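You operate a simulated robot arm through the tools that you are given. There is no shell and no other tool.

The job below is to be done with a simulated robot arm. You get a single attempt, and the scene is never put back.

TASK
Wipe the juice mark off the table with the damp sponge.
Fine: move the blue glass off the mark onto the green coaster first; wet the sponge in the stone dish with a little water from the glass jug; jug and sponge go back. Spill no more than 8 ml a pour or dip. China and glass break when dropped, knocked or squeezed. Drop and topple nothing. Set down upright: water glass, glass jug. What is to be rubbed or washed off counts as gone when no trace of it is left.

It is judged by the outcome, as a careful person would: the job done as asked, and still so three seconds after it is handed in. It fails if anything else is knocked over, pushed out of place, dropped, spilled or broken.

THE ROBOT
A 6-joint arm with a two-finger gripper, fixed in place. Base frame: the origin is on the floor under the middle of its stand, x ahead of it, y to its left, z up; the work surface is at about z = 0.75. Units: m, rad, N and s.
It reaches about 1.206 m from its shoulder. Its first joint turns from -2.897 to 2.897 rad. Payload 2.45 kg.
Tool frame: the origin (TCP) lies between the finger pads and is the grasp point; the fingertips stand 0.02 m ahead of it; z points along the fingers, y is the line along which they close. The gripper opens to 0.14 m; its body begins 0.168 m behind the TCP.
Orientation is that of the tool frame in the base frame, as [roll, pitch, yaw] about the fixed x, y, z axes, in that order (R = Rz(yaw) Ry(pitch) Rx(roll)). With the fingers straight down and closing along the base's y, the tool's x points along the base's -x, its y along +y and its z along -z.

THE INTERFACE
- The arm moves only by the tool arm_command. Its argument "moves" is a list of rows, each an object (a shift or turn left out is 0, a gripper value left out holds the last) with "linear": the shift along the tool's x, y, z in m, a list of three; "delta_rot": the turn, a rotation vector about the tool's x, y, z in rad, a list of three; "grip": the closure, from 0 (fully open) to 1 (shut). In form: [{"linear": [tx, ty, tz], "delta_rot": [rx, ry, rz], "grip": grip}, ...]. A call has 1 to 20 rows; each row shifts and turns the commanded pose from where the row before left it, along the tool's axes as they then stand. Rows are played at 5 a second. More than 0.05 m and 0.15 rad between two rows, or a gripper value outside its range, and nothing of the call is played. A pose out of reach is approached as far as the arm can. The call stops where the force on the tool passes 40 N (or 10 N more than at its start, if that is more) or the arm is blocked; 0.2 s more then pass. Each finger travels about 0.045 m/s and halts on what it meets, pressing with about 30 N; the grip force reading is that of the motor and also rises with nothing between the fingers. The clock runs only during rows and for 0.2 s after the last one: add rows that do not move to give the fingers time. The reply holds the time, the measured pose of the TCP, the force on the tool along the base axes, the opening and the grip force, in the units named above and with some noise, with the torque about the TCP (base axes, N m) and any sound that the robot's microphone picked up.
- Cameras (640 x 400 px; columns grow to the right, rows downward): "scene" is fixed at [0.2203, 0.4992, 1.4971]; the picture's right is [-0.11, -0.99, 0.00], its down [-0.84, 0.09, -0.53] and it looks along [0.53, -0.06, -0.85] (base axes); focal length 340 px, centre (320, 200). "wrist" rides on the gripper at [0.078, 0.011, -0.209] in the tool frame; the picture's right is [-0.14, 0.99, 0.00], its down [-0.92, -0.13, -0.37] and it looks along [-0.37, -0.05, 0.93] (tool axes); focal length 280 px, centre (320, 200). There is no depth. A picture from a camera that has moved, and an enlarged one, comes with that camera's place and axes in the base frame and with its lens.
- get_image(camera): a new picture of that camera. No time passes.
- inspect(camera, box): a new picture of the part [left, top, right, bottom] of that camera's present view, enlarged. No time passes.
- hand_in(): hands the job in; it is judged then, once.

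Places have to be worked out from the pictures, the camera data and where the tool is seen. Open the gripper and draw the arm clear of the work before you hand the job in, unless the task says otherwise.

The tools are called after "Request:" as a command line: name --argument value ..., lists and objects as JSON in quotes. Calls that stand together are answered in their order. arm_command: Moves the arm, as the interface text tells. Its arguments: {"type":"object","properties":{"moves":{"type":"array","items":{"type":"object","properties":{"linear":{"type":"array","items":{"type":"number"}},"delta_rot":{"type":"array","items":{"type":"number"}},"grip":{"type":"number"}}}}},"required":["moves"]} The other tools are called the same way: get_image (camera) takes a picture; inspect (camera, box) takes an enlarged picture of a part of a camera's view; hand_in () hands the job in.

At the start:

```text
time_s: 0.0
eef_pos: [0.515, 0.5014, 1.1635]
ee_rot: [3.141, -0.002, 3.141]
wrist_force: [-0.1, -0.1, 0.7]
ft_torque: [-0.01, 0.06, -0.02]
finger_gap: 0.14
gripper_force: 0.0
```

scene: 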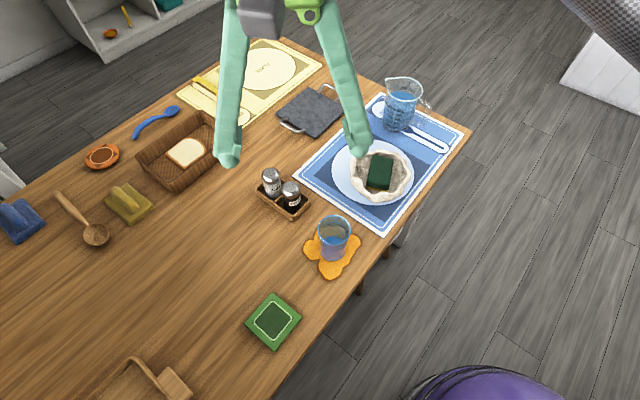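
wrist: 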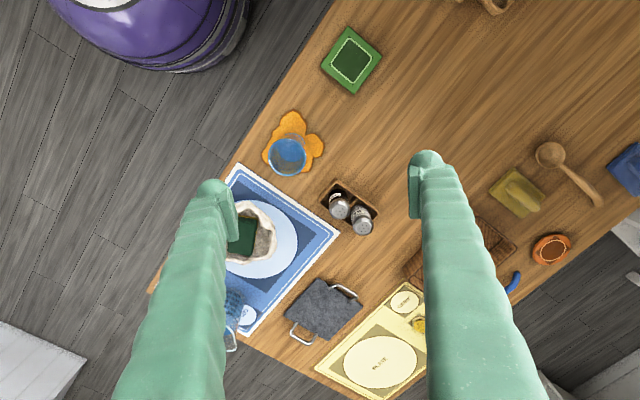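

I start with enlarged views to see the glass, mark, coaster, jug and the dish with the sponge before moving anything.

Request:
inspect --camera "scene" --box '[290, 60, 490, 185]'

Request:
inspect --camera "scene" --box '[230, 150, 430, 275]'

Request:
inspect --camera "scene" --box '[230, 240, 430, 365]'

Request:
inspect --camera "wrist" --box '[180, 90, 380, 215]'

```text
3.20 times, centred on (390, 122) of scene
camera zoom: at [0.2203, 0.4992, 1.4971], right [-0.11, -0.99, 0.0], down [-0.84, 0.09, -0.53], along [0.53, -0.06, -0.85], focal length 1086 px, centre (96, 448)
```

zoom: 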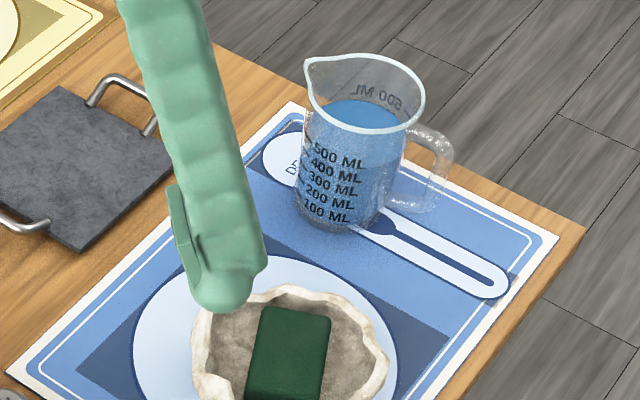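

```text
3.20 times, centred on (330, 212) of scene
camera zoom: at [0.2203, 0.4992, 1.4971], right [-0.11, -0.99, 0.0], down [-0.84, 0.09, -0.53], along [0.53, -0.06, -0.85], focal length 1086 px, centre (288, 160)
```

zoom: 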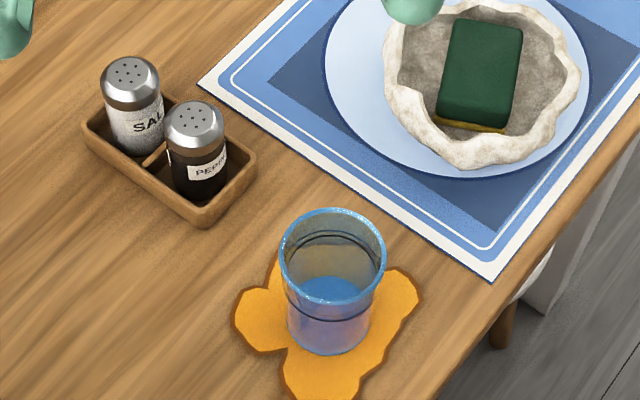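

```text
3.20 times, centred on (330, 302) of scene
camera zoom: at [0.2203, 0.4992, 1.4971], right [-0.11, -0.99, 0.0], down [-0.84, 0.09, -0.53], along [0.53, -0.06, -0.85], focal length 1086 px, centre (288, -128)
```

zoom: 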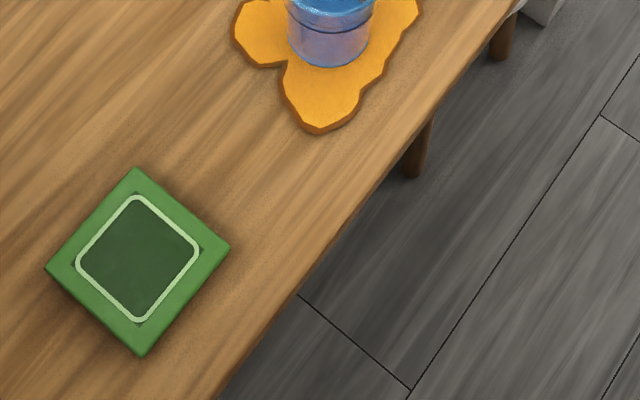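

```text
3.20 times, centred on (280, 152) of wrist
camera zoom: at [0.4353, 0.5118, 1.373], right [0.14, 0.99, 0.0], down [0.92, -0.13, 0.37], along [0.37, -0.05, -0.93], focal length 897 px, centre (448, 352)
```

zoom: 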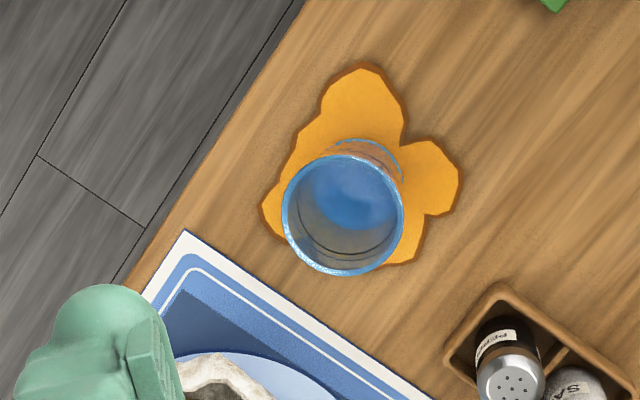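

The blue glass stands at about (0.545, 0.434), with its rim near z 0.86 and about 0.07 across. The coaster centre is near (0.394, 0.579). I move above the glass, stay high, and check with the wrist camera.

Request:
arm_command --moves '[{"linear": [-0.015, -0.034, 0.0]}, {"linear": [-0.015, -0.0335, 0.02]}, {"linear": [0, 0, 0.04]}, {"linear": [0, 0, 0.04]}, {"linear": [0, 0, 0.03]}, {"linear": [0, 0, 0.02]}, {}]'

Request:
get_image --camera "wrist"

Request:
get_image --camera "scene"

```text
time_s: 1.6
eef_pos: [0.5438, 0.4342, 1.0121]
ee_rot: [3.14, 0.0, 3.141]
wrist_force: [0.0, -1.0, -0.1]
ft_torque: [0.02, 0.01, 0.0]
finger_gap: 0.1399
gripper_force: 0.1
```

```text
taken
camera wrist: at [0.4646, 0.445, 1.2222], right [0.14, 0.99, 0.0], down [0.92, -0.13, 0.37], along [0.37, -0.05, -0.93], focal length 280 px, centre (320, 200)
```

wrist: 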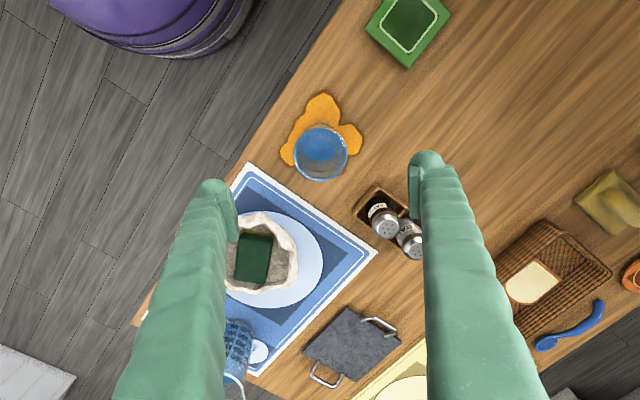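

```text
taken
```

scene: 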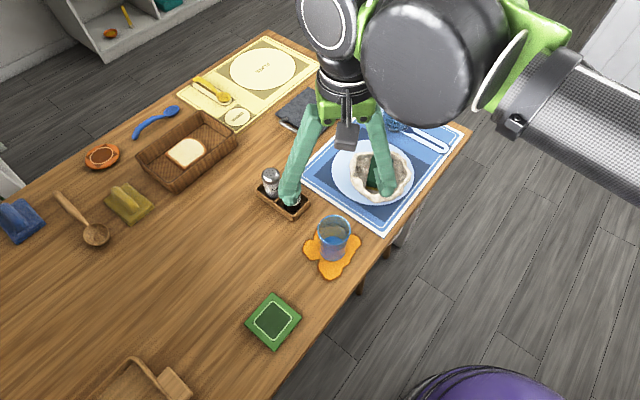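

The wrist view confirms the glass at (0.543, 0.4345), centred between the fingers and clear of the salt tray. I go down around it and begin closing to just wider than the glass.

Request:
arm_command --moves '[{"linear": [0, 0, 0.035]}, {"linear": [0, 0, 0.035]}, {"linear": [0, 0, 0.035]}, {"linear": [0, 0, 0.035]}, {"linear": [0, 0, 0.035]}, {"linear": [0, 0, 0.022]}, {}, {"grip": 0.2}, {"grip": 0.4}, {"grip": 0.4}, {"grip": 0.4}, {"grip": 0.44}, {"grip": 0.44}]'

Request:
get_image --camera "wrist"

Request:
inspect --camera "scene" --box '[250, 150, 410, 250]'

```text
time_s: 4.4
eef_pos: [0.5437, 0.434, 0.8158]
ee_rot: [3.139, 0.0, -3.14]
wrist_force: [-1.1, 0.2, -0.5]
ft_torque: [-0.03, -0.01, 0.02]
finger_gap: 0.0787
gripper_force: 0.4
```

```text
taken
camera wrist: at [0.4657, 0.4437, 1.026], right [0.14, 0.99, 0.0], down [0.92, -0.13, 0.37], along [0.37, -0.05, -0.93], focal length 280 px, centre (320, 200)
```

wrist: 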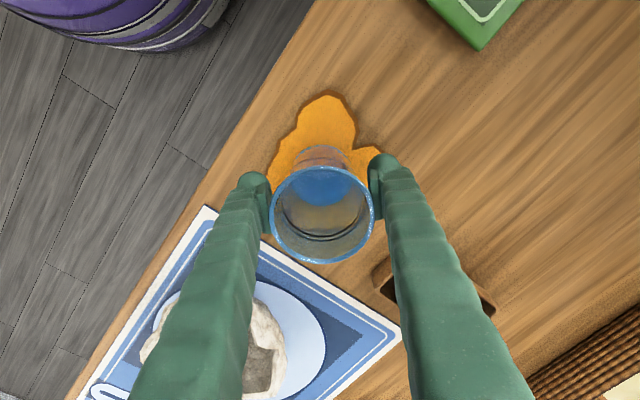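

```text
4.00 times, centred on (330, 200) of scene
camera zoom: at [0.2203, 0.4992, 1.4971], right [-0.11, -0.99, 0.0], down [-0.84, 0.09, -0.53], along [0.53, -0.06, -0.85], focal length 1358 px, centre (280, 200)
```

zoom: 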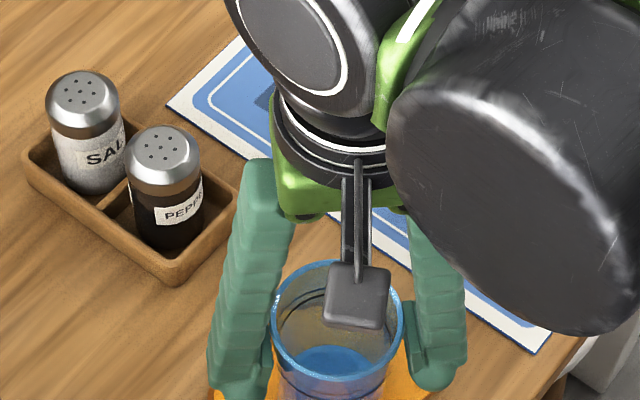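

The fingers straddle the glass evenly. I close in small steps and watch the grip force so I don't squeeze hard.

Request:
arm_command --moves '[{"grip": 0.46}, {"grip": 0.48}, {"grip": 0.49}, {"grip": 0.5}, {"grip": 0.5}, {"grip": 0.5}]'

```text
time_s: 5.8
eef_pos: [0.5446, 0.4328, 0.8163]
ee_rot: [3.139, 0.0, -3.141]
wrist_force: [0.4, 0.8, 1.8]
ft_torque: [-0.04, 0.01, 0.0]
finger_gap: 0.0752
gripper_force: 30.2
```

The gap stopped at 0.075 m with 30 N and no sound, so the glass is held. I check it is intact before lifting.

Request:
get_image --camera "wrist"

Request:
inspect --camera "scene" --box '[270, 190, 398, 270]'

```text
taken
camera wrist: at [0.4657, 0.4437, 1.026], right [0.14, 0.99, 0.0], down [0.92, -0.13, 0.37], along [0.37, -0.05, -0.93], focal length 280 px, centre (320, 200)
```

wrist: 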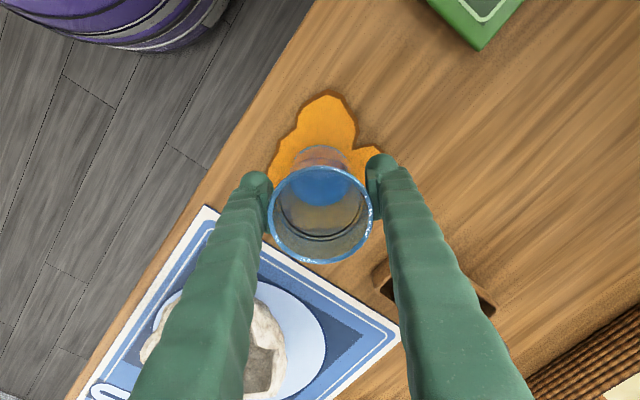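

```text
5.00 times, centred on (334, 230) of scene
camera zoom: at [0.2203, 0.4992, 1.4971], right [-0.11, -0.99, 0.0], down [-0.84, 0.09, -0.53], along [0.53, -0.06, -0.85], focal length 1697 px, centre (250, 50)
```

zoom: 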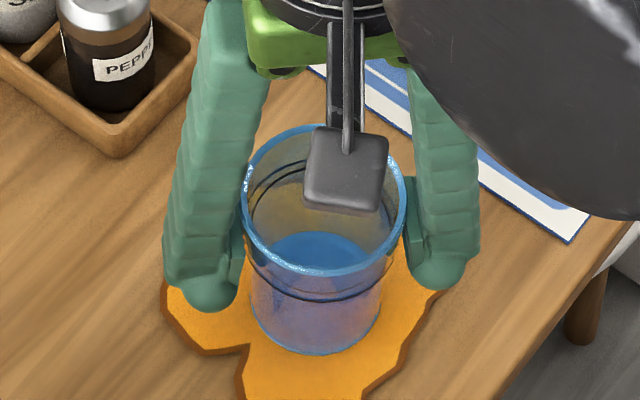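

The glass is intact and held evenly. I lift it gently and check.

Request:
arm_command --moves '[{"linear": [0, 0, -0.005]}, {"linear": [0, 0, -0.01]}, {"linear": [0, 0, -0.015]}, {"linear": [0, 0, -0.015]}, {"linear": [0, 0, -0.01]}, {"linear": [0, 0, -0.005]}, {}]'

Request:
get_image --camera "scene"

Request:
get_image --camera "wrist"

```text
time_s: 7.4
eef_pos: [0.5446, 0.4344, 0.8764]
ee_rot: [3.14, 0.001, -3.141]
wrist_force: [-0.3, -0.1, -2.3]
ft_torque: [-0.01, -0.01, 0.02]
finger_gap: 0.0752
gripper_force: 30.0
```

```text
taken
```

scene: 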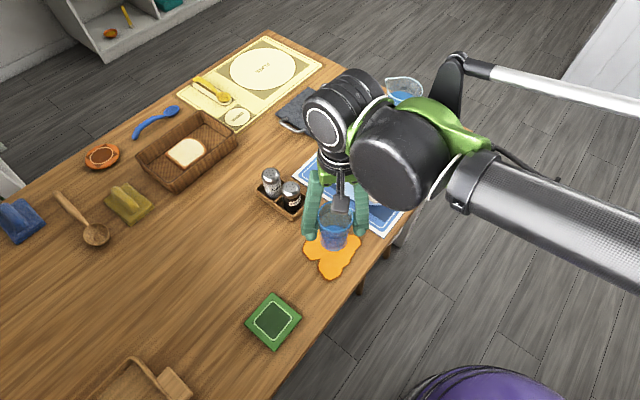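

```text
taken
camera wrist: at [0.4647, 0.4445, 1.0859], right [0.14, 0.99, 0.0], down [0.92, -0.13, 0.37], along [0.37, -0.05, -0.93], focal length 280 px, centre (320, 200)
```

wrist: 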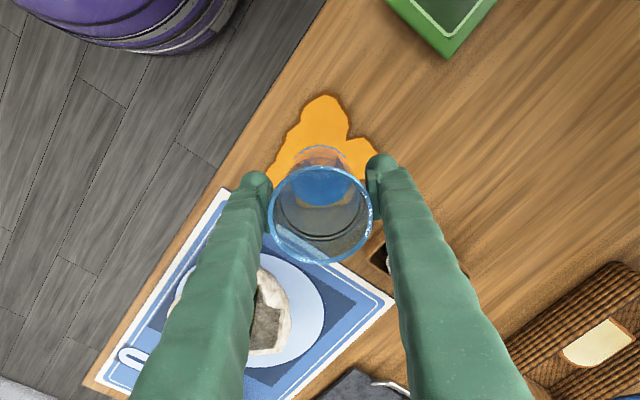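

The glass came up cleanly and weighs about 0.23 kg. I carry it level to above the coaster at about (0.394, 0.579), easing in and out so the water stays calm.

Request:
arm_command --moves '[{"linear": [0.006, 0.006, 0]}, {"linear": [0.012, 0.0115, 0]}, {"linear": [0.018, 0.0175, 0]}, {"linear": [0.022, 0.021, 0]}, {"linear": [0.022, 0.021, 0]}, {"linear": [0.022, 0.021, 0]}, {"linear": [0.018, 0.0175, 0]}, {"linear": [0.014, 0.0135, 0]}, {"linear": [0.01, 0.0095, 0]}, {"linear": [0.0065, 0.006, 0]}, {}, {}]'

Request:
get_image --camera "scene"

Request:
get_image --camera "wrist"

```text
time_s: 10.0
eef_pos: [0.3955, 0.5789, 0.8763]
ee_rot: [3.138, 0.0, -3.141]
wrist_force: [-0.7, -0.2, -2.5]
ft_torque: [-0.01, -0.05, 0.02]
finger_gap: 0.075
gripper_force: 30.1
```

```text
taken
```

scene: 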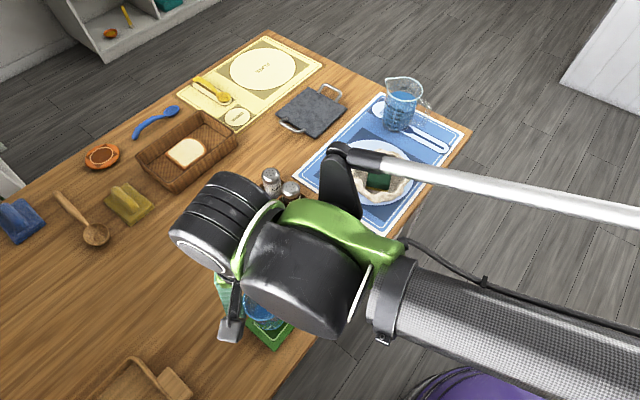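

```text
taken
camera wrist: at [0.3153, 0.5892, 1.0856], right [0.14, 0.99, 0.0], down [0.92, -0.13, 0.37], along [0.37, -0.05, -0.93], focal length 280 px, centre (320, 200)
```

wrist: 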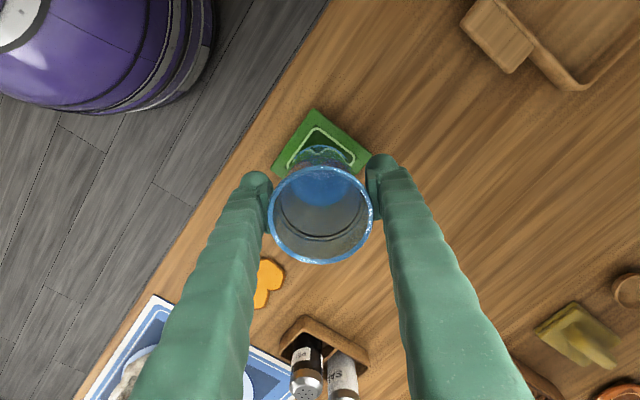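

The glass is centred over the coaster, which I measure at (0.396, 0.580). I lower it most of the way, then feel for contact in small steps.

Request:
arm_command --moves '[{"linear": [0, 0, 0.006]}, {"linear": [0, 0, 0.012]}, {"linear": [0, 0, 0.012]}, {"linear": [0, 0, 0.01]}, {"linear": [0, 0, 0.006]}, {}, {}]'

Request:
inspect --camera "wrist" --box '[240, 90, 400, 190]'

```text
time_s: 11.6
eef_pos: [0.3938, 0.5786, 0.8311]
ee_rot: [3.14, -0.001, -3.141]
wrist_force: [1.6, 2.5, 17.4]
ft_torque: [-0.05, -0.06, 0.0]
finger_gap: 0.0748
gripper_force: 30.0
```

```text
4.00 times, centred on (320, 140) of wrist
camera zoom: at [0.3147, 0.5886, 1.04], right [0.14, 0.99, 0.0], down [0.92, -0.13, 0.37], along [0.37, -0.05, -0.93], focal length 1122 px, centre (320, 440)
```

zoom: 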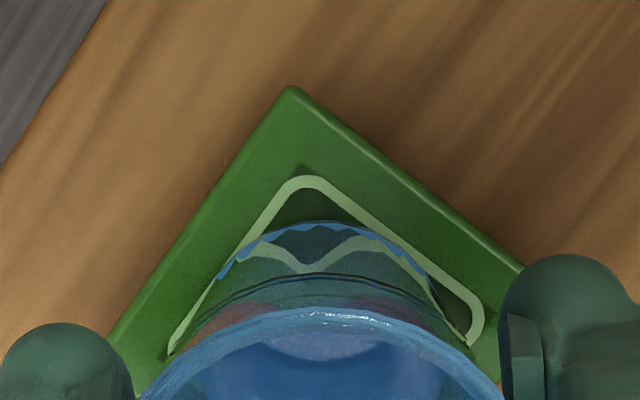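

It touched already: the coaster is about 15 mm thick, and the force is 17 N up with the glass flat on it. I ease off a millimetre to shed the load before letting go.

Request:
arm_command --moves '[{"linear": [0, 0, -0.0008]}, {}]'

```text
time_s: 12.2
eef_pos: [0.3936, 0.5789, 0.8312]
ee_rot: [3.141, 0.0, -3.141]
wrist_force: [0.4, -0.1, -1.7]
ft_torque: [-0.02, -0.02, 0.04]
finger_gap: 0.0749
gripper_force: 29.8
```

The load is about zero at the contact point, so I open slowly now.

Request:
arm_command --moves '[{"grip": 0.46}, {"grip": 0.45}, {"grip": 0.43}, {"grip": 0.4}, {"grip": 0.35}, {"grip": 0.3}, {"grip": 0.25}, {"grip": 0.25}]'

Request:
get_image --camera "wrist"

Request:
get_image --camera "scene"

```text
time_s: 14.0
eef_pos: [0.3944, 0.579, 0.8312]
ee_rot: [3.14, 0.0, -3.141]
wrist_force: [-0.1, -0.1, 0.5]
ft_torque: [0.03, 0.05, -0.01]
finger_gap: 0.1049
gripper_force: 0.0
```

```text
taken
camera wrist: at [0.3144, 0.5886, 1.0405], right [0.14, 0.99, 0.0], down [0.92, -0.13, 0.37], along [0.37, -0.05, -0.93], focal length 280 px, centre (320, 200)
```

wrist: 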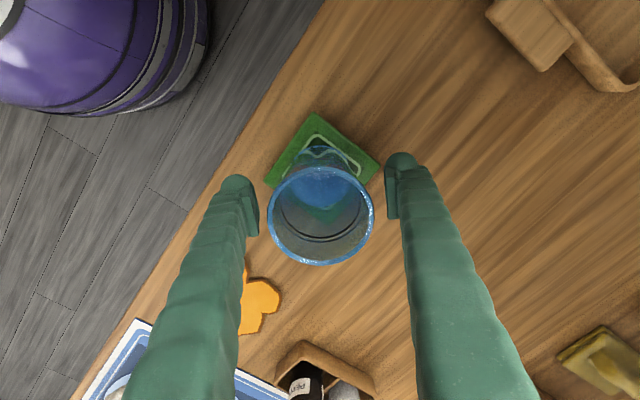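

```text
taken
```

scene: 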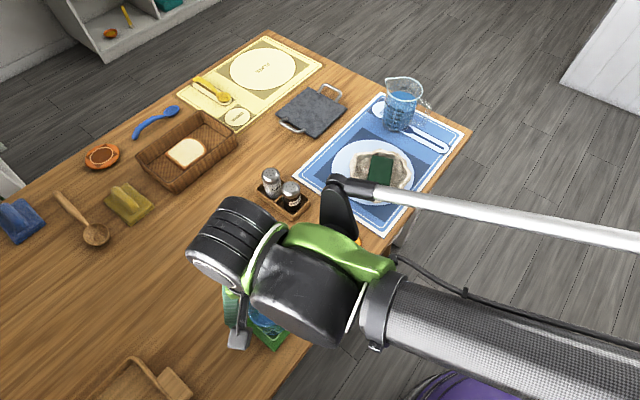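

The glass stands upright on the coaster and the fingers are free of it. I raise straight up, well clear of the rim, and look.

Request:
arm_command --moves '[{"linear": [0, 0, -0.015]}, {"linear": [0, 0, -0.03]}, {"linear": [0, 0, -0.04]}, {"linear": [0, 0, -0.04]}, {"linear": [0, 0, -0.04], "grip": 0.0}, {"linear": [0, 0, -0.04]}, {"linear": [0, 0, -0.04]}, {"linear": [0, 0, -0.04]}, {}]'

Request:
get_image --camera "wrist"

Request:
get_image --camera "scene"

```text
time_s: 16.0
eef_pos: [0.3932, 0.5776, 1.117]
ee_rot: [3.138, 0.002, -3.141]
wrist_force: [-0.5, -0.3, -0.5]
ft_torque: [0.01, 0.01, 0.01]
finger_gap: 0.1398
gripper_force: 0.0
```

```text
taken
camera wrist: at [0.3134, 0.5877, 1.3264], right [0.14, 0.99, 0.0], down [0.92, -0.13, 0.37], along [0.37, -0.05, -0.93], focal length 280 px, centre (320, 200)
```

wrist: 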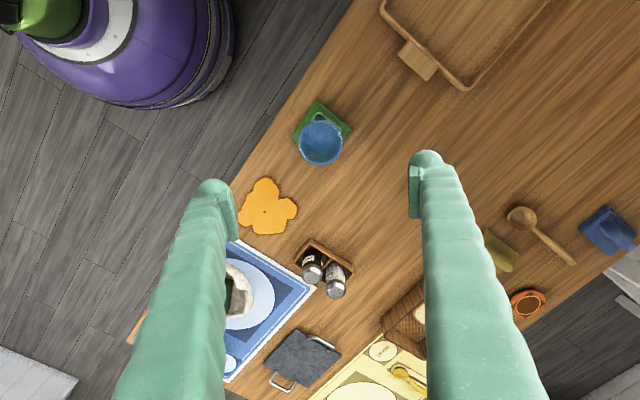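

```text
taken
```

scene: 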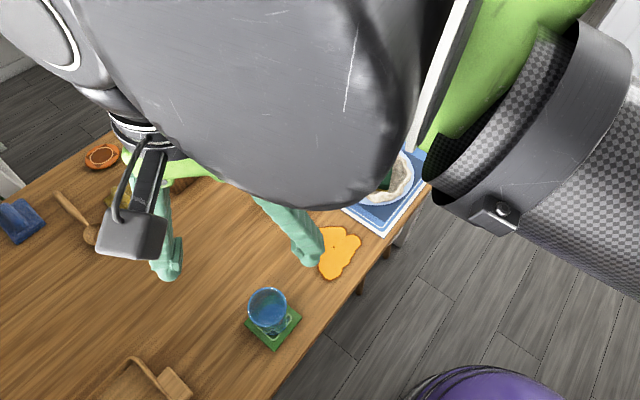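

The glass is safe on the coaster and the orange mark is fully exposed. I move over toward the dish and jug at a safe height and take a look.

Request:
arm_command --moves '[{"linear": [-0.03, -0.0275, -0.005]}, {"linear": [-0.03, -0.0275, -0.005]}, {"linear": [-0.03, -0.0275, -0.005]}, {"linear": [-0.03, -0.0275, -0.005]}, {"linear": [-0.03, -0.0275, -0.005]}, {"linear": [-0.03, -0.0275, -0.005]}, {"linear": [-0.03, -0.0275, 0]}, {"linear": [-0.03, -0.0275, 0]}, {"linear": [-0.03, -0.0275, 0]}, {"linear": [-0.03, -0.0275, 0]}, {"linear": [-0.03, -0.0275, 0]}, {"linear": [-0.027, -0.025, 0]}, {}]'

Request:
get_image --camera "wrist"

Request:
get_image --camera "scene"

```text
time_s: 18.8
eef_pos: [0.7514, 0.249, 1.1457]
ee_rot: [3.139, 0.0, -3.141]
wrist_force: [0.7, 1.2, -0.1]
ft_torque: [0.0, -0.01, 0.02]
finger_gap: 0.14
gripper_force: 0.0
```

```text
taken
camera wrist: at [0.6721, 0.2603, 1.3552], right [0.14, 0.99, 0.0], down [0.92, -0.13, 0.37], along [0.37, -0.05, -0.93], focal length 280 px, centre (320, 200)
```

wrist: 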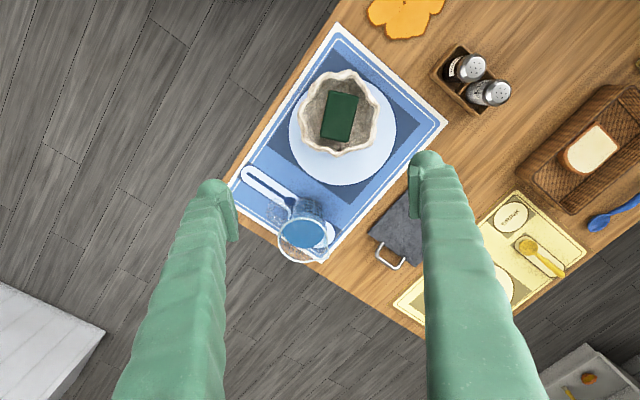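

```text
taken
```

scene: 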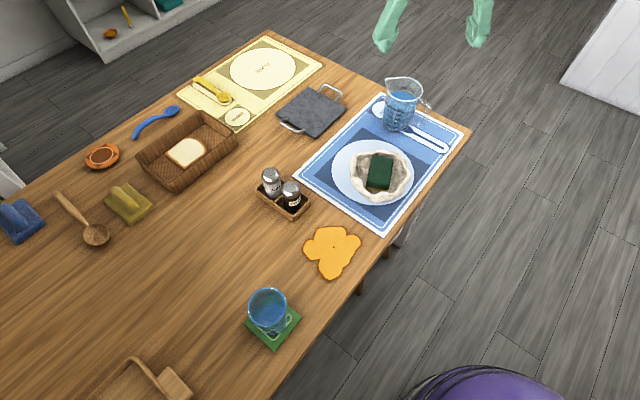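

Both views are clear now. I enlarge the dish, jug and mark to measure them.

Request:
inspect --camera "wrist" --box '[230, 180, 390, 280]'

Request:
inspect --camera "wrist" --box '[260, 60, 420, 160]'

Request:
inspect --camera "scene" --box '[320, 130, 448, 210]'

Request:
inspect --camera "scene" --box '[360, 70, 456, 130]'

Request:
inspect --camera "scene" --box '[270, 210, 398, 290]'

```text
4.00 times, centred on (310, 230) of wrist
camera zoom: at [0.6721, 0.2603, 1.3552], right [0.14, 0.99, 0.0], down [0.92, -0.13, 0.37], along [0.37, -0.05, -0.93], focal length 1122 px, centre (360, 80)
```

zoom: 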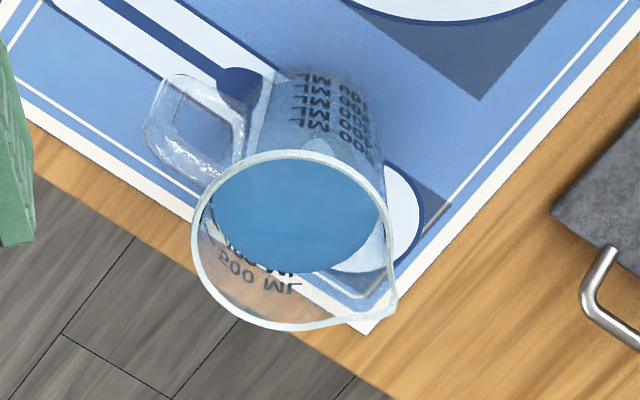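

```text
4.00 times, centred on (340, 110) of wrist
camera zoom: at [0.6721, 0.2603, 1.3552], right [0.14, 0.99, 0.0], down [0.92, -0.13, 0.37], along [0.37, -0.05, -0.93], focal length 1122 px, centre (240, 560)
```

zoom: 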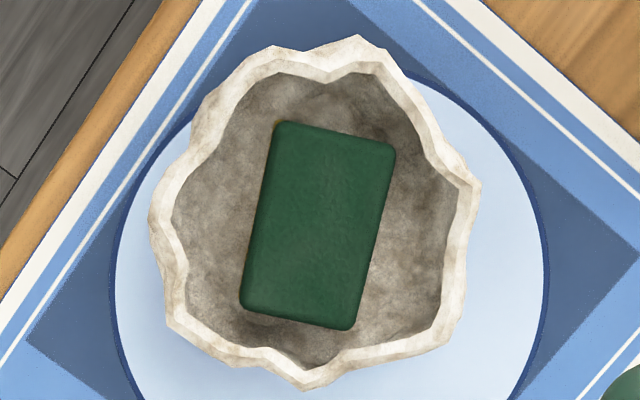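

```text
5.00 times, centred on (384, 170) of scene
camera zoom: at [0.2203, 0.4992, 1.4971], right [-0.11, -0.99, 0.0], down [-0.84, 0.09, -0.53], along [0.53, -0.06, -0.85], focal length 1697 px, centre (0, 350)
```

zoom: 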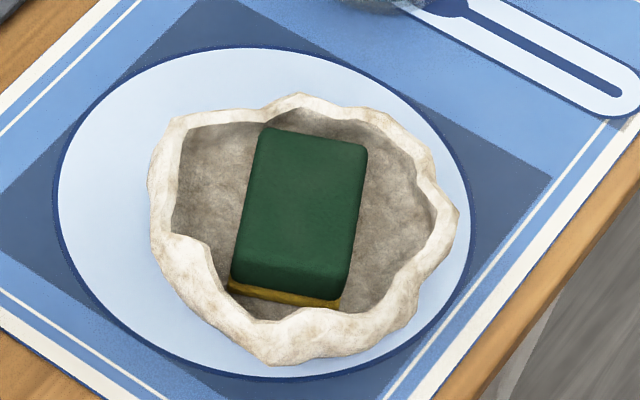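

```text
6.67 times, centred on (408, 100) of scene
camera zoom: at [0.2203, 0.4992, 1.4971], right [-0.11, -0.99, 0.0], down [-0.84, 0.09, -0.53], along [0.53, -0.06, -0.85], focal length 2263 px, centre (-267, 867)
```

zoom: 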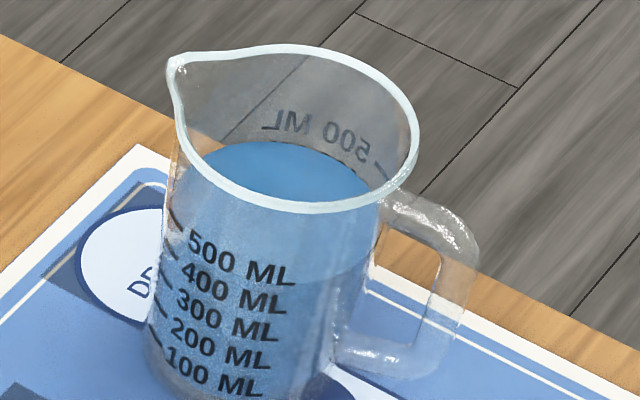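

```text
5.00 times, centred on (334, 250) of scene
camera zoom: at [0.2203, 0.4992, 1.4971], right [-0.11, -0.99, 0.0], down [-0.84, 0.09, -0.53], along [0.53, -0.06, -0.85], focal length 1697 px, centre (250, -50)
```

zoom: 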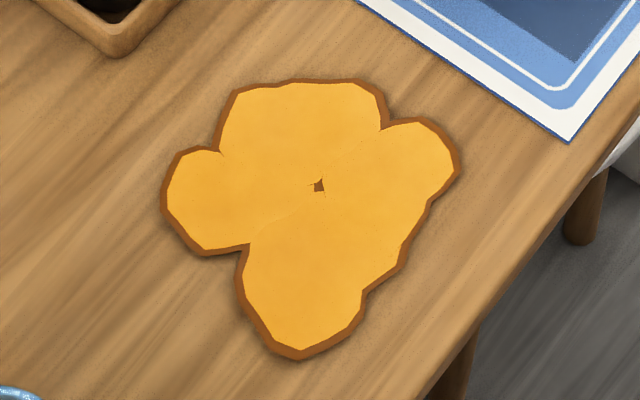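

I judge the jug at about (0.94, 0.187), its rim near z 0.875 and 0.095 across. Its spout points along (+x,+y) and its handle the opposite way. The dish centre is about (0.724, 0.287). I move above the jug and turn 45° so the fingers close across the spout-handle line.

Request:
arm_command --moves '[{"linear": [-0.0373, -0.0124, 0]}, {"linear": [-0.0373, -0.0124, 0]}, {"linear": [-0.0373, -0.0124, 0]}, {"linear": [-0.0373, -0.0124, 0]}, {"linear": [-0.0374, -0.0124, 0]}, {"delta_rot": [0, 0, -0.131]}, {"delta_rot": [0, 0, -0.131]}, {"delta_rot": [0, 0, -0.131]}, {"delta_rot": [0, 0, -0.131]}, {"delta_rot": [0, 0, -0.131]}, {"delta_rot": [0, 0, -0.1304]}, {}]'

Request:
get_image --camera "wrist"

Request:
get_image --camera "scene"

```text
time_s: 21.4
eef_pos: [0.9298, 0.1875, 1.1368]
ee_rot: [-3.141, 0.001, -2.354]
wrist_force: [-0.8, 0.1, -1.1]
ft_torque: [0.01, -0.04, 0.01]
finger_gap: 0.1402
gripper_force: 0.0
out of reach, approached as far as the arm can: row 5
```

```text
taken
camera wrist: at [0.8645, 0.1392, 1.3472], right [-0.61, 0.8, 0.0], down [0.74, 0.56, 0.37], along [0.29, 0.22, -0.93], focal length 280 px, centre (320, 200)
```

wrist: 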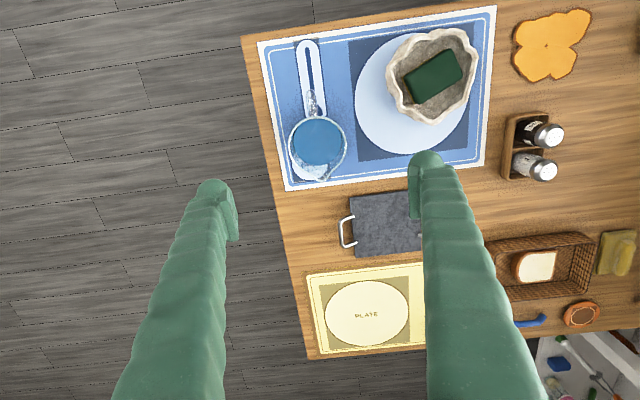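

```text
taken
```

scene: 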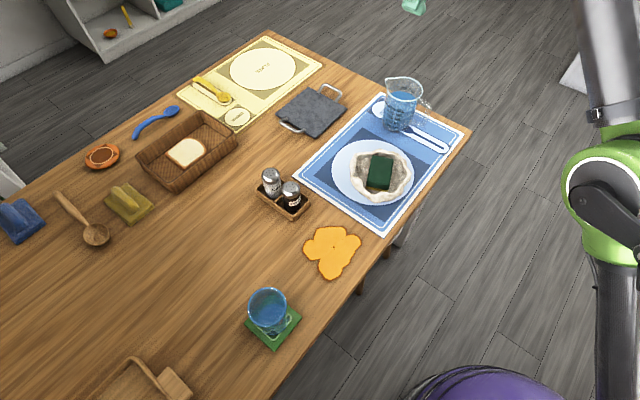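

The arm reached its limit at this height, stopping at (0.930, 0.1875, 1.137). I zoom on the jug to refine its place and heading before going lower.

Request:
inspect --camera "wrist" --box '[254, 80, 382, 190]'

Request:
inspect --camera "scene" --box '[360, 70, 456, 140]'

```text
3.64 times, centred on (318, 135) of wrist
camera zoom: at [0.8645, 0.1392, 1.3472], right [-0.61, 0.8, 0.0], down [0.74, 0.56, 0.37], along [0.29, 0.22, -0.93], focal length 1020 px, centre (327, 436)
```

zoom: 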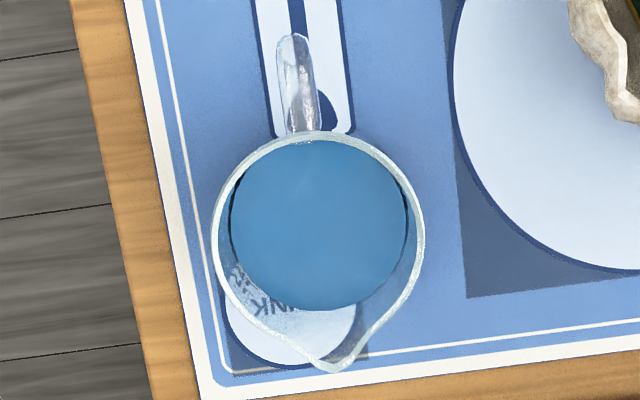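

```text
5.71 times, centred on (408, 105) of scene
camera zoom: at [0.2203, 0.4992, 1.4971], right [-0.11, -0.99, 0.0], down [-0.84, 0.09, -0.53], along [0.53, -0.06, -0.85], focal length 1940 px, centre (-183, 743)
```

zoom: 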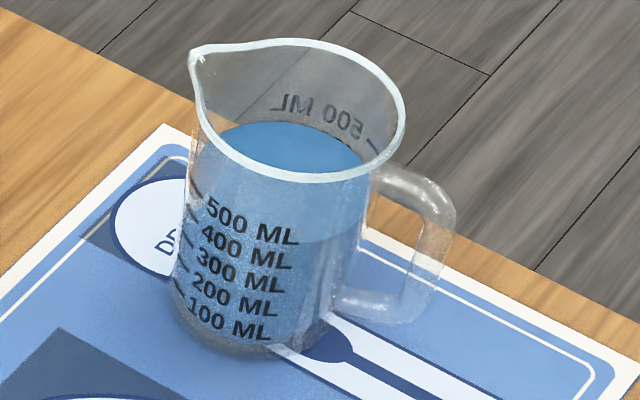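

Refined: jug axis at (0.939, 0.190), rim z about 0.87, spout at about 44°. I descend to just above the rim, where the reach is better, and check the pose.

Request:
arm_command --moves '[{"linear": [0, 0, 0.04]}, {"linear": [0, 0, 0.04]}, {"linear": [0, 0, 0.04]}, {"linear": [0, 0, 0.04]}, {"linear": [0, 0, 0.03]}, {}]'

Request:
get_image --camera "wrist"

```text
time_s: 22.8
eef_pos: [0.9291, 0.1888, 0.9466]
ee_rot: [3.141, 0.001, -2.355]
wrist_force: [-0.6, -0.1, -0.7]
ft_torque: [0.01, 0.01, 0.03]
finger_gap: 0.1401
gripper_force: 0.0
```

```text
taken
camera wrist: at [0.8643, 0.1392, 1.1559], right [-0.6, 0.8, 0.0], down [0.74, 0.56, 0.37], along [0.29, 0.22, -0.93], focal length 280 px, centre (320, 200)
```

wrist: 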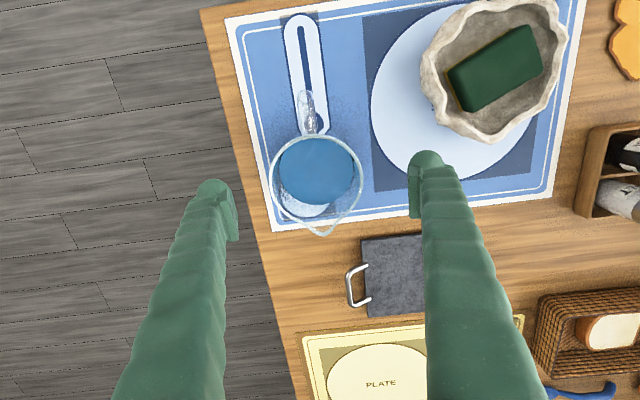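

The jug axis reads (0.938, 0.1905), midway between the fingers once I shift slightly. I shift, go down to mid-body height, and close to just wider than the jug.

Request:
arm_command --moves '[{"linear": [-0.0078, -0.005, 0]}, {}, {"linear": [0, 0, 0.03]}, {"linear": [0, 0, 0.03]}, {"linear": [0, 0, 0.03]}, {"linear": [0, 0, 0.025]}, {"linear": [0, 0, 0.0136]}, {"grip": 0.1}, {"grip": 0.2}, {"grip": 0.25}, {"grip": 0.25}]'

Request:
get_image --camera "wrist"

Request:
get_image --camera "scene"

```text
time_s: 25.2
eef_pos: [0.9398, 0.191, 0.8196]
ee_rot: [3.141, 0.0, -2.355]
wrist_force: [0.0, 0.0, 0.0]
ft_torque: [0.02, 0.02, -0.05]
finger_gap: 0.1051
gripper_force: 0.1
```

```text
taken
camera wrist: at [0.8746, 0.1417, 1.0287], right [-0.6, 0.8, 0.0], down [0.74, 0.56, 0.37], along [0.29, 0.22, -0.93], focal length 280 px, centre (320, 200)
```

wrist: 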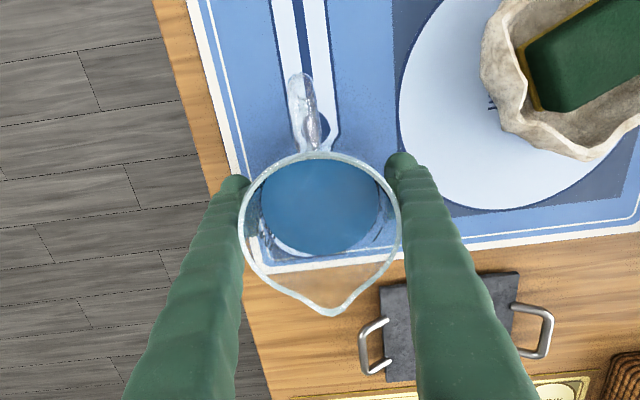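

```text
taken
```

scene: 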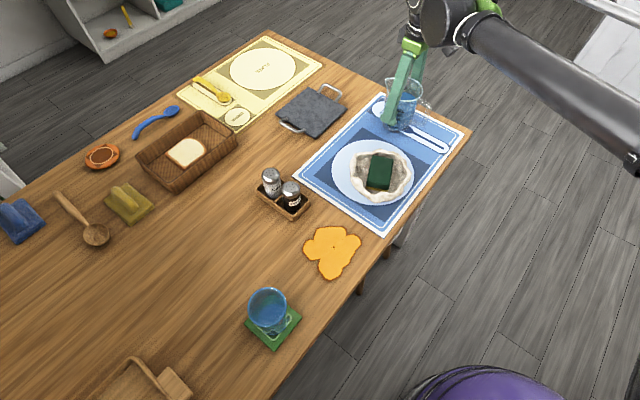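

The jug is well centred between the fingers. I close in small steps.

Request:
arm_command --moves '[{"grip": 0.27}, {"grip": 0.29}, {"grip": 0.3}, {"grip": 0.31}, {"grip": 0.32}, {"grip": 0.32}]'

```text
time_s: 26.6
eef_pos: [0.9386, 0.1906, 0.8192]
ee_rot: [-3.141, 0.003, -2.353]
wrist_force: [3.9, -0.3, 4.5]
ft_torque: [-0.02, 0.1, 0.04]
finger_gap: 0.1007
gripper_force: 30.5
```

Contact at 0.1007 m and 30 N, with no sound. I check the view and steady reading before a tiny lift.

Request:
arm_command --moves '[{"grip": 0.33}, {}]'

Request:
get_image --camera "wrist"

Request:
inspect --camera "scene" --box '[360, 60, 472, 130]'

```text
time_s: 27.2
eef_pos: [0.9384, 0.1901, 0.8192]
ee_rot: [-3.141, 0.001, -2.354]
wrist_force: [5.7, -1.0, 6.1]
ft_torque: [-0.11, 0.07, 0.08]
finger_gap: 0.1012
gripper_force: 29.6
```

```text
taken
camera wrist: at [0.8746, 0.1415, 1.0288], right [-0.6, 0.8, 0.0], down [0.74, 0.56, 0.37], along [0.29, 0.22, -0.93], focal length 280 px, centre (320, 200)
```

wrist: 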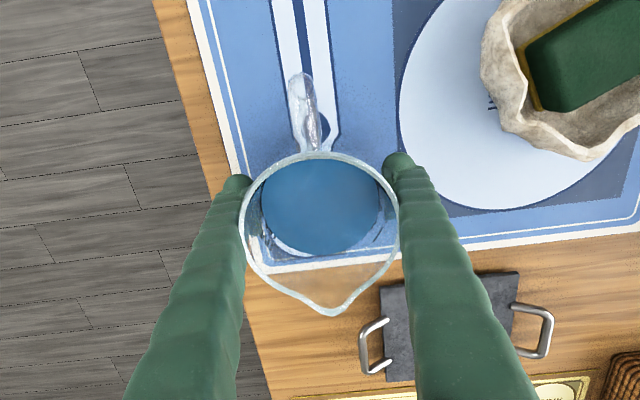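

```text
5.71 times, centred on (416, 95) of scene
camera zoom: at [0.2203, 0.4992, 1.4971], right [-0.11, -0.99, 0.0], down [-0.84, 0.09, -0.53], along [0.53, -0.06, -0.85], focal length 1940 px, centre (-229, 800)
```

zoom: 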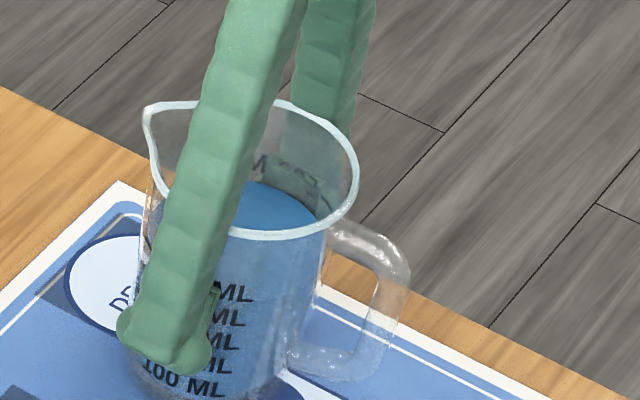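

It is held firmly. I note the put-back pose as TCP (0.9385, 0.190, 0.819) and lift a little to see that the jug comes up level.

Request:
arm_command --moves '[{"linear": [0, 0, -0.004]}, {"linear": [0, 0, -0.008]}, {"linear": [0, 0, -0.01]}, {"linear": [0, 0, -0.008]}, {}, {}]'

Request:
inspect --camera "scene" --box '[360, 60, 472, 130]'

Request:
get_image --camera "wrist"

```text
time_s: 28.6
eef_pos: [0.9392, 0.1896, 0.8494]
ee_rot: [3.142, -0.001, -2.355]
wrist_force: [-0.1, 0.3, -8.4]
ft_torque: [0.09, -0.07, 0.02]
finger_gap: 0.1004
gripper_force: 30.3
```

```text
5.71 times, centred on (416, 95) of scene
camera zoom: at [0.2203, 0.4992, 1.4971], right [-0.11, -0.99, 0.0], down [-0.84, 0.09, -0.53], along [0.53, -0.06, -0.85], focal length 1940 px, centre (-229, 800)
```

zoom: 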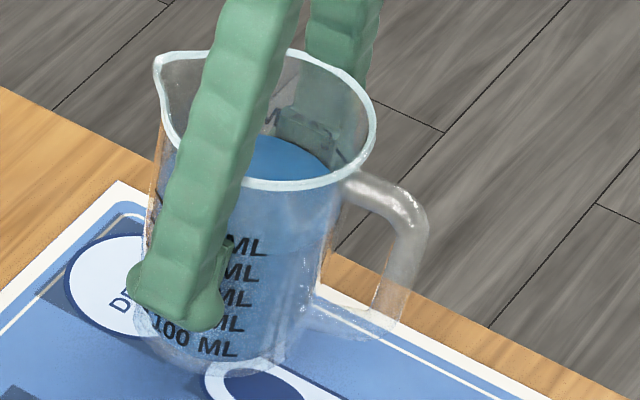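

```text
taken
camera wrist: at [0.8743, 0.1412, 1.058], right [-0.6, 0.8, 0.0], down [0.74, 0.56, 0.37], along [0.29, 0.22, -0.93], focal length 280 px, centre (320, 200)
```

wrist: 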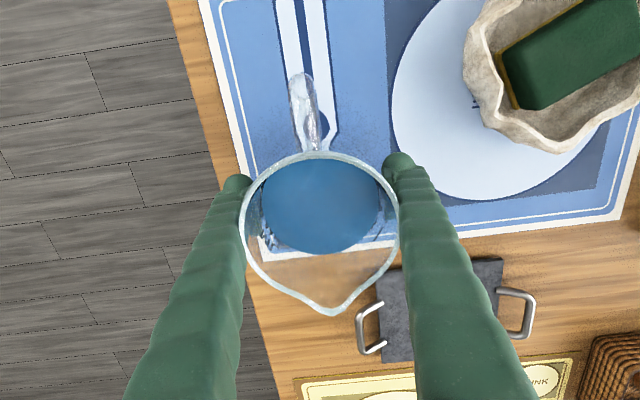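

The jug is up, level and weighing about 0.86 kg. I raise it further, then carry it level across to the robot side of the dish, so the spout ends up just short of the dish centre.

Request:
arm_command --moves '[{"linear": [0, 0, -0.01]}, {"linear": [0, 0, -0.02]}, {"linear": [0, 0, -0.02]}, {"linear": [0, 0, -0.01]}, {"linear": [0.0037, 0.0044, 0]}, {"linear": [0.0093, 0.011, 0]}, {"linear": [0.0149, 0.0176, 0]}, {"linear": [0.0187, 0.0221, 0]}, {"linear": [0.0205, 0.0243, 0]}, {"linear": [0.0224, 0.0265, 0]}, {"linear": [0.0224, 0.0265, 0]}, {"linear": [0.0205, 0.0243, 0]}, {"linear": [0.0187, 0.0221, 0]}, {"linear": [0.0149, 0.0176, 0]}, {"linear": [0.0112, 0.0132, 0]}, {"linear": [0.0056, 0.0066, 0]}, {"linear": [0.0037, 0.0044, 0]}, {}, {}]'

Request:
get_image --camera "scene"

Request:
get_image --camera "wrist"

```text
time_s: 32.6
eef_pos: [0.6504, 0.2139, 0.9096]
ee_rot: [3.141, 0.001, -2.355]
wrist_force: [0.4, -0.1, -7.5]
ft_torque: [0.07, -0.05, 0.01]
finger_gap: 0.1005
gripper_force: 29.8
```

```text
taken
```

scene: 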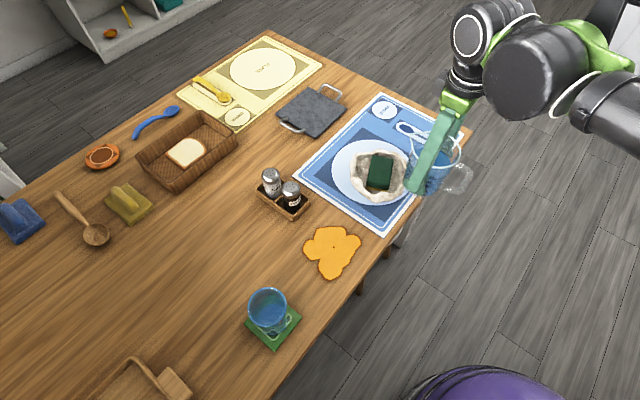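

```text
taken
camera wrist: at [0.5857, 0.1645, 1.1178], right [-0.6, 0.8, 0.0], down [0.74, 0.56, 0.37], along [0.29, 0.22, -0.93], focal length 280 px, centre (320, 200)
```

wrist: 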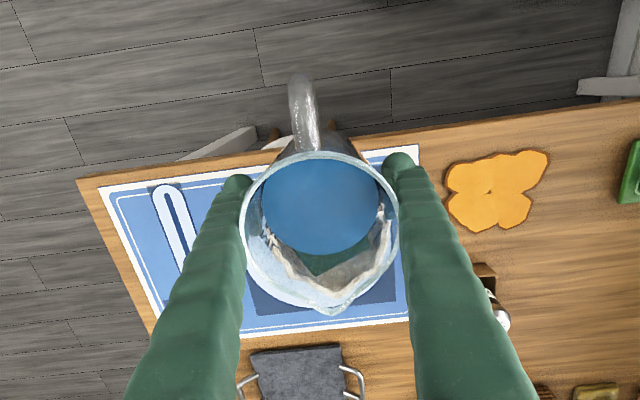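

The jug is on the robot side of the dish. I zoom to compare the spout with the dish opening.

Request:
inspect --camera "scene" --box '[330, 100, 490, 215]'

Request:
inspect --camera "wrist" --box '[230, 130, 420, 340]'

```text
3.48 times, centred on (410, 158) of scene
camera zoom: at [0.2203, 0.4992, 1.4971], right [-0.11, -0.99, 0.0], down [-0.84, 0.09, -0.53], along [0.53, -0.06, -0.85], focal length 1181 px, centre (7, 348)
```

zoom: 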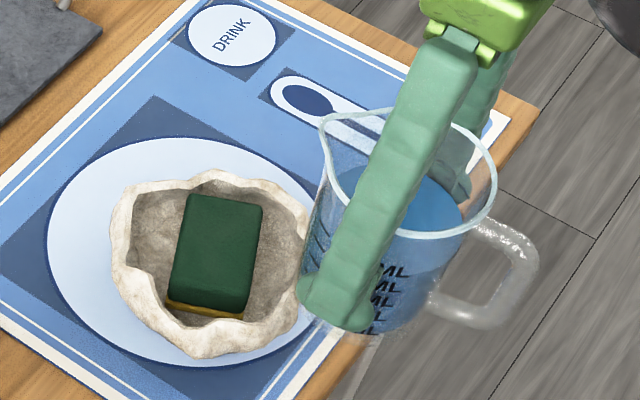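

```text
1.90 times, centred on (325, 235) of wrist
camera zoom: at [0.5857, 0.1645, 1.1178], right [-0.6, 0.8, 0.0], down [0.74, 0.56, 0.37], along [0.29, 0.22, -0.93], focal length 534 px, centre (310, 133)
```

zoom: 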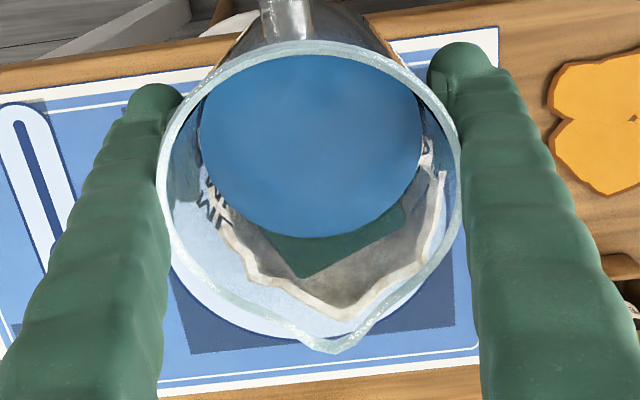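

When tilted about 30°, the spout tip will be at about (0.709, 0.273), 2 cm short of the dish centre and in line with it. I lower a little and begin tilting slowly, stopping before the flow angle.

Request:
arm_command --moves '[{"linear": [0, 0, 0.007]}, {"linear": [0, 0, 0.009]}, {"linear": [0, 0, 0.004]}, {}, {"delta_rot": [0, 0.03, 0]}, {"delta_rot": [0, 0.05, 0]}, {"delta_rot": [0, 0.06, 0]}, {"delta_rot": [0, 0.06, 0]}, {"delta_rot": [0, 0.04, 0]}, {}]'

Request:
inspect --camera "scene" --box '[330, 100, 490, 215]'

Request:
get_image --camera "wrist"

```text
time_s: 34.8
eef_pos: [0.6516, 0.2141, 0.8886]
ee_rot: [3.14, -0.238, -2.355]
wrist_force: [-0.6, 0.0, -7.9]
ft_torque: [0.11, -0.06, 0.0]
finger_gap: 0.1005
gripper_force: 30.5
```

```text
3.48 times, centred on (410, 158) of scene
camera zoom: at [0.2203, 0.4992, 1.4971], right [-0.11, -0.99, 0.0], down [-0.84, 0.09, -0.53], along [0.53, -0.06, -0.85], focal length 1181 px, centre (7, 348)
```

zoom: 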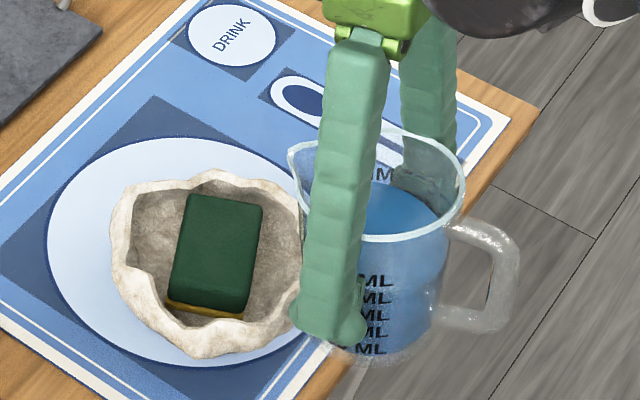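

```text
taken
camera wrist: at [0.623, 0.2021, 1.1108], right [-0.61, 0.79, -0.03], down [0.78, 0.6, 0.14], along [0.13, 0.06, -0.99], focal length 280 px, centre (320, 200)
```

wrist: 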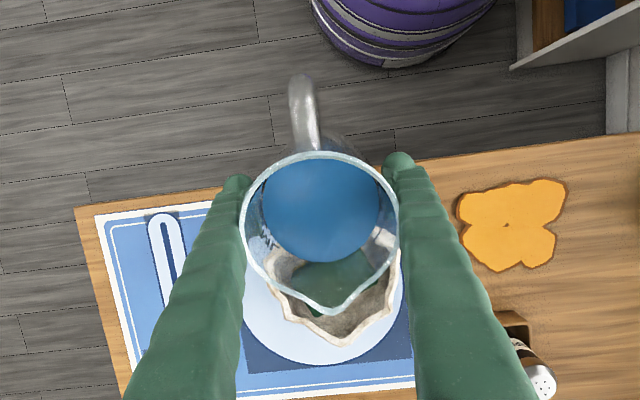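

The jug tilts with the gripper and the spout is over the near half of the dish. No flow yet, so I tilt further in small steps.

Request:
arm_command --moves '[{"delta_rot": [0, 0.04, 0]}, {"delta_rot": [0, 0.03, 0]}, {}]'

Request:
inspect --camera "scene" --box '[330, 100, 490, 215]'

Request:
inspect --camera "wrist" --box '[230, 140, 420, 350]'

```text
time_s: 35.6
eef_pos: [0.6506, 0.2129, 0.889]
ee_rot: [3.141, -0.309, -2.354]
wrist_force: [0.2, -0.2, -7.0]
ft_torque: [0.08, -0.05, 0.0]
finger_gap: 0.1004
gripper_force: 29.7
```

```text
3.48 times, centred on (410, 158) of scene
camera zoom: at [0.2203, 0.4992, 1.4971], right [-0.11, -0.99, 0.0], down [-0.84, 0.09, -0.53], along [0.53, -0.06, -0.85], focal length 1181 px, centre (7, 348)
```

zoom: 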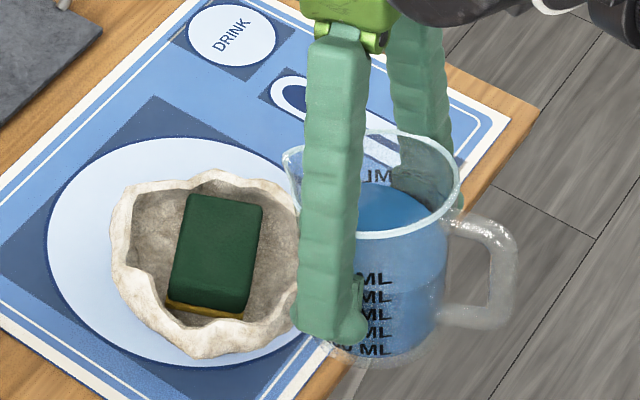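

```text
1.90 times, centred on (325, 245) of wrist
camera zoom: at [0.6337, 0.2127, 1.112], right [-0.61, 0.79, -0.04], down [0.79, 0.61, 0.07], along [0.08, 0.01, -1.0], focal length 534 px, centre (310, 114)
```

zoom: 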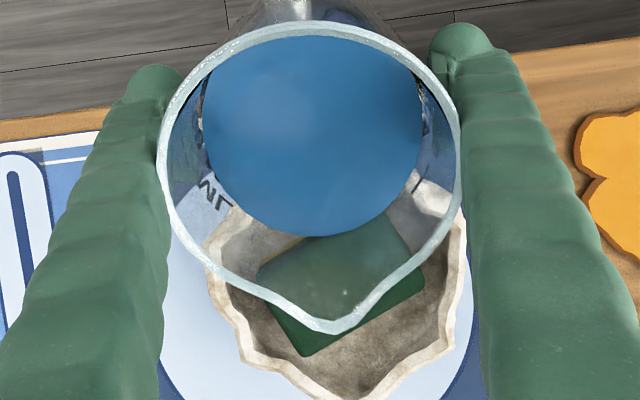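

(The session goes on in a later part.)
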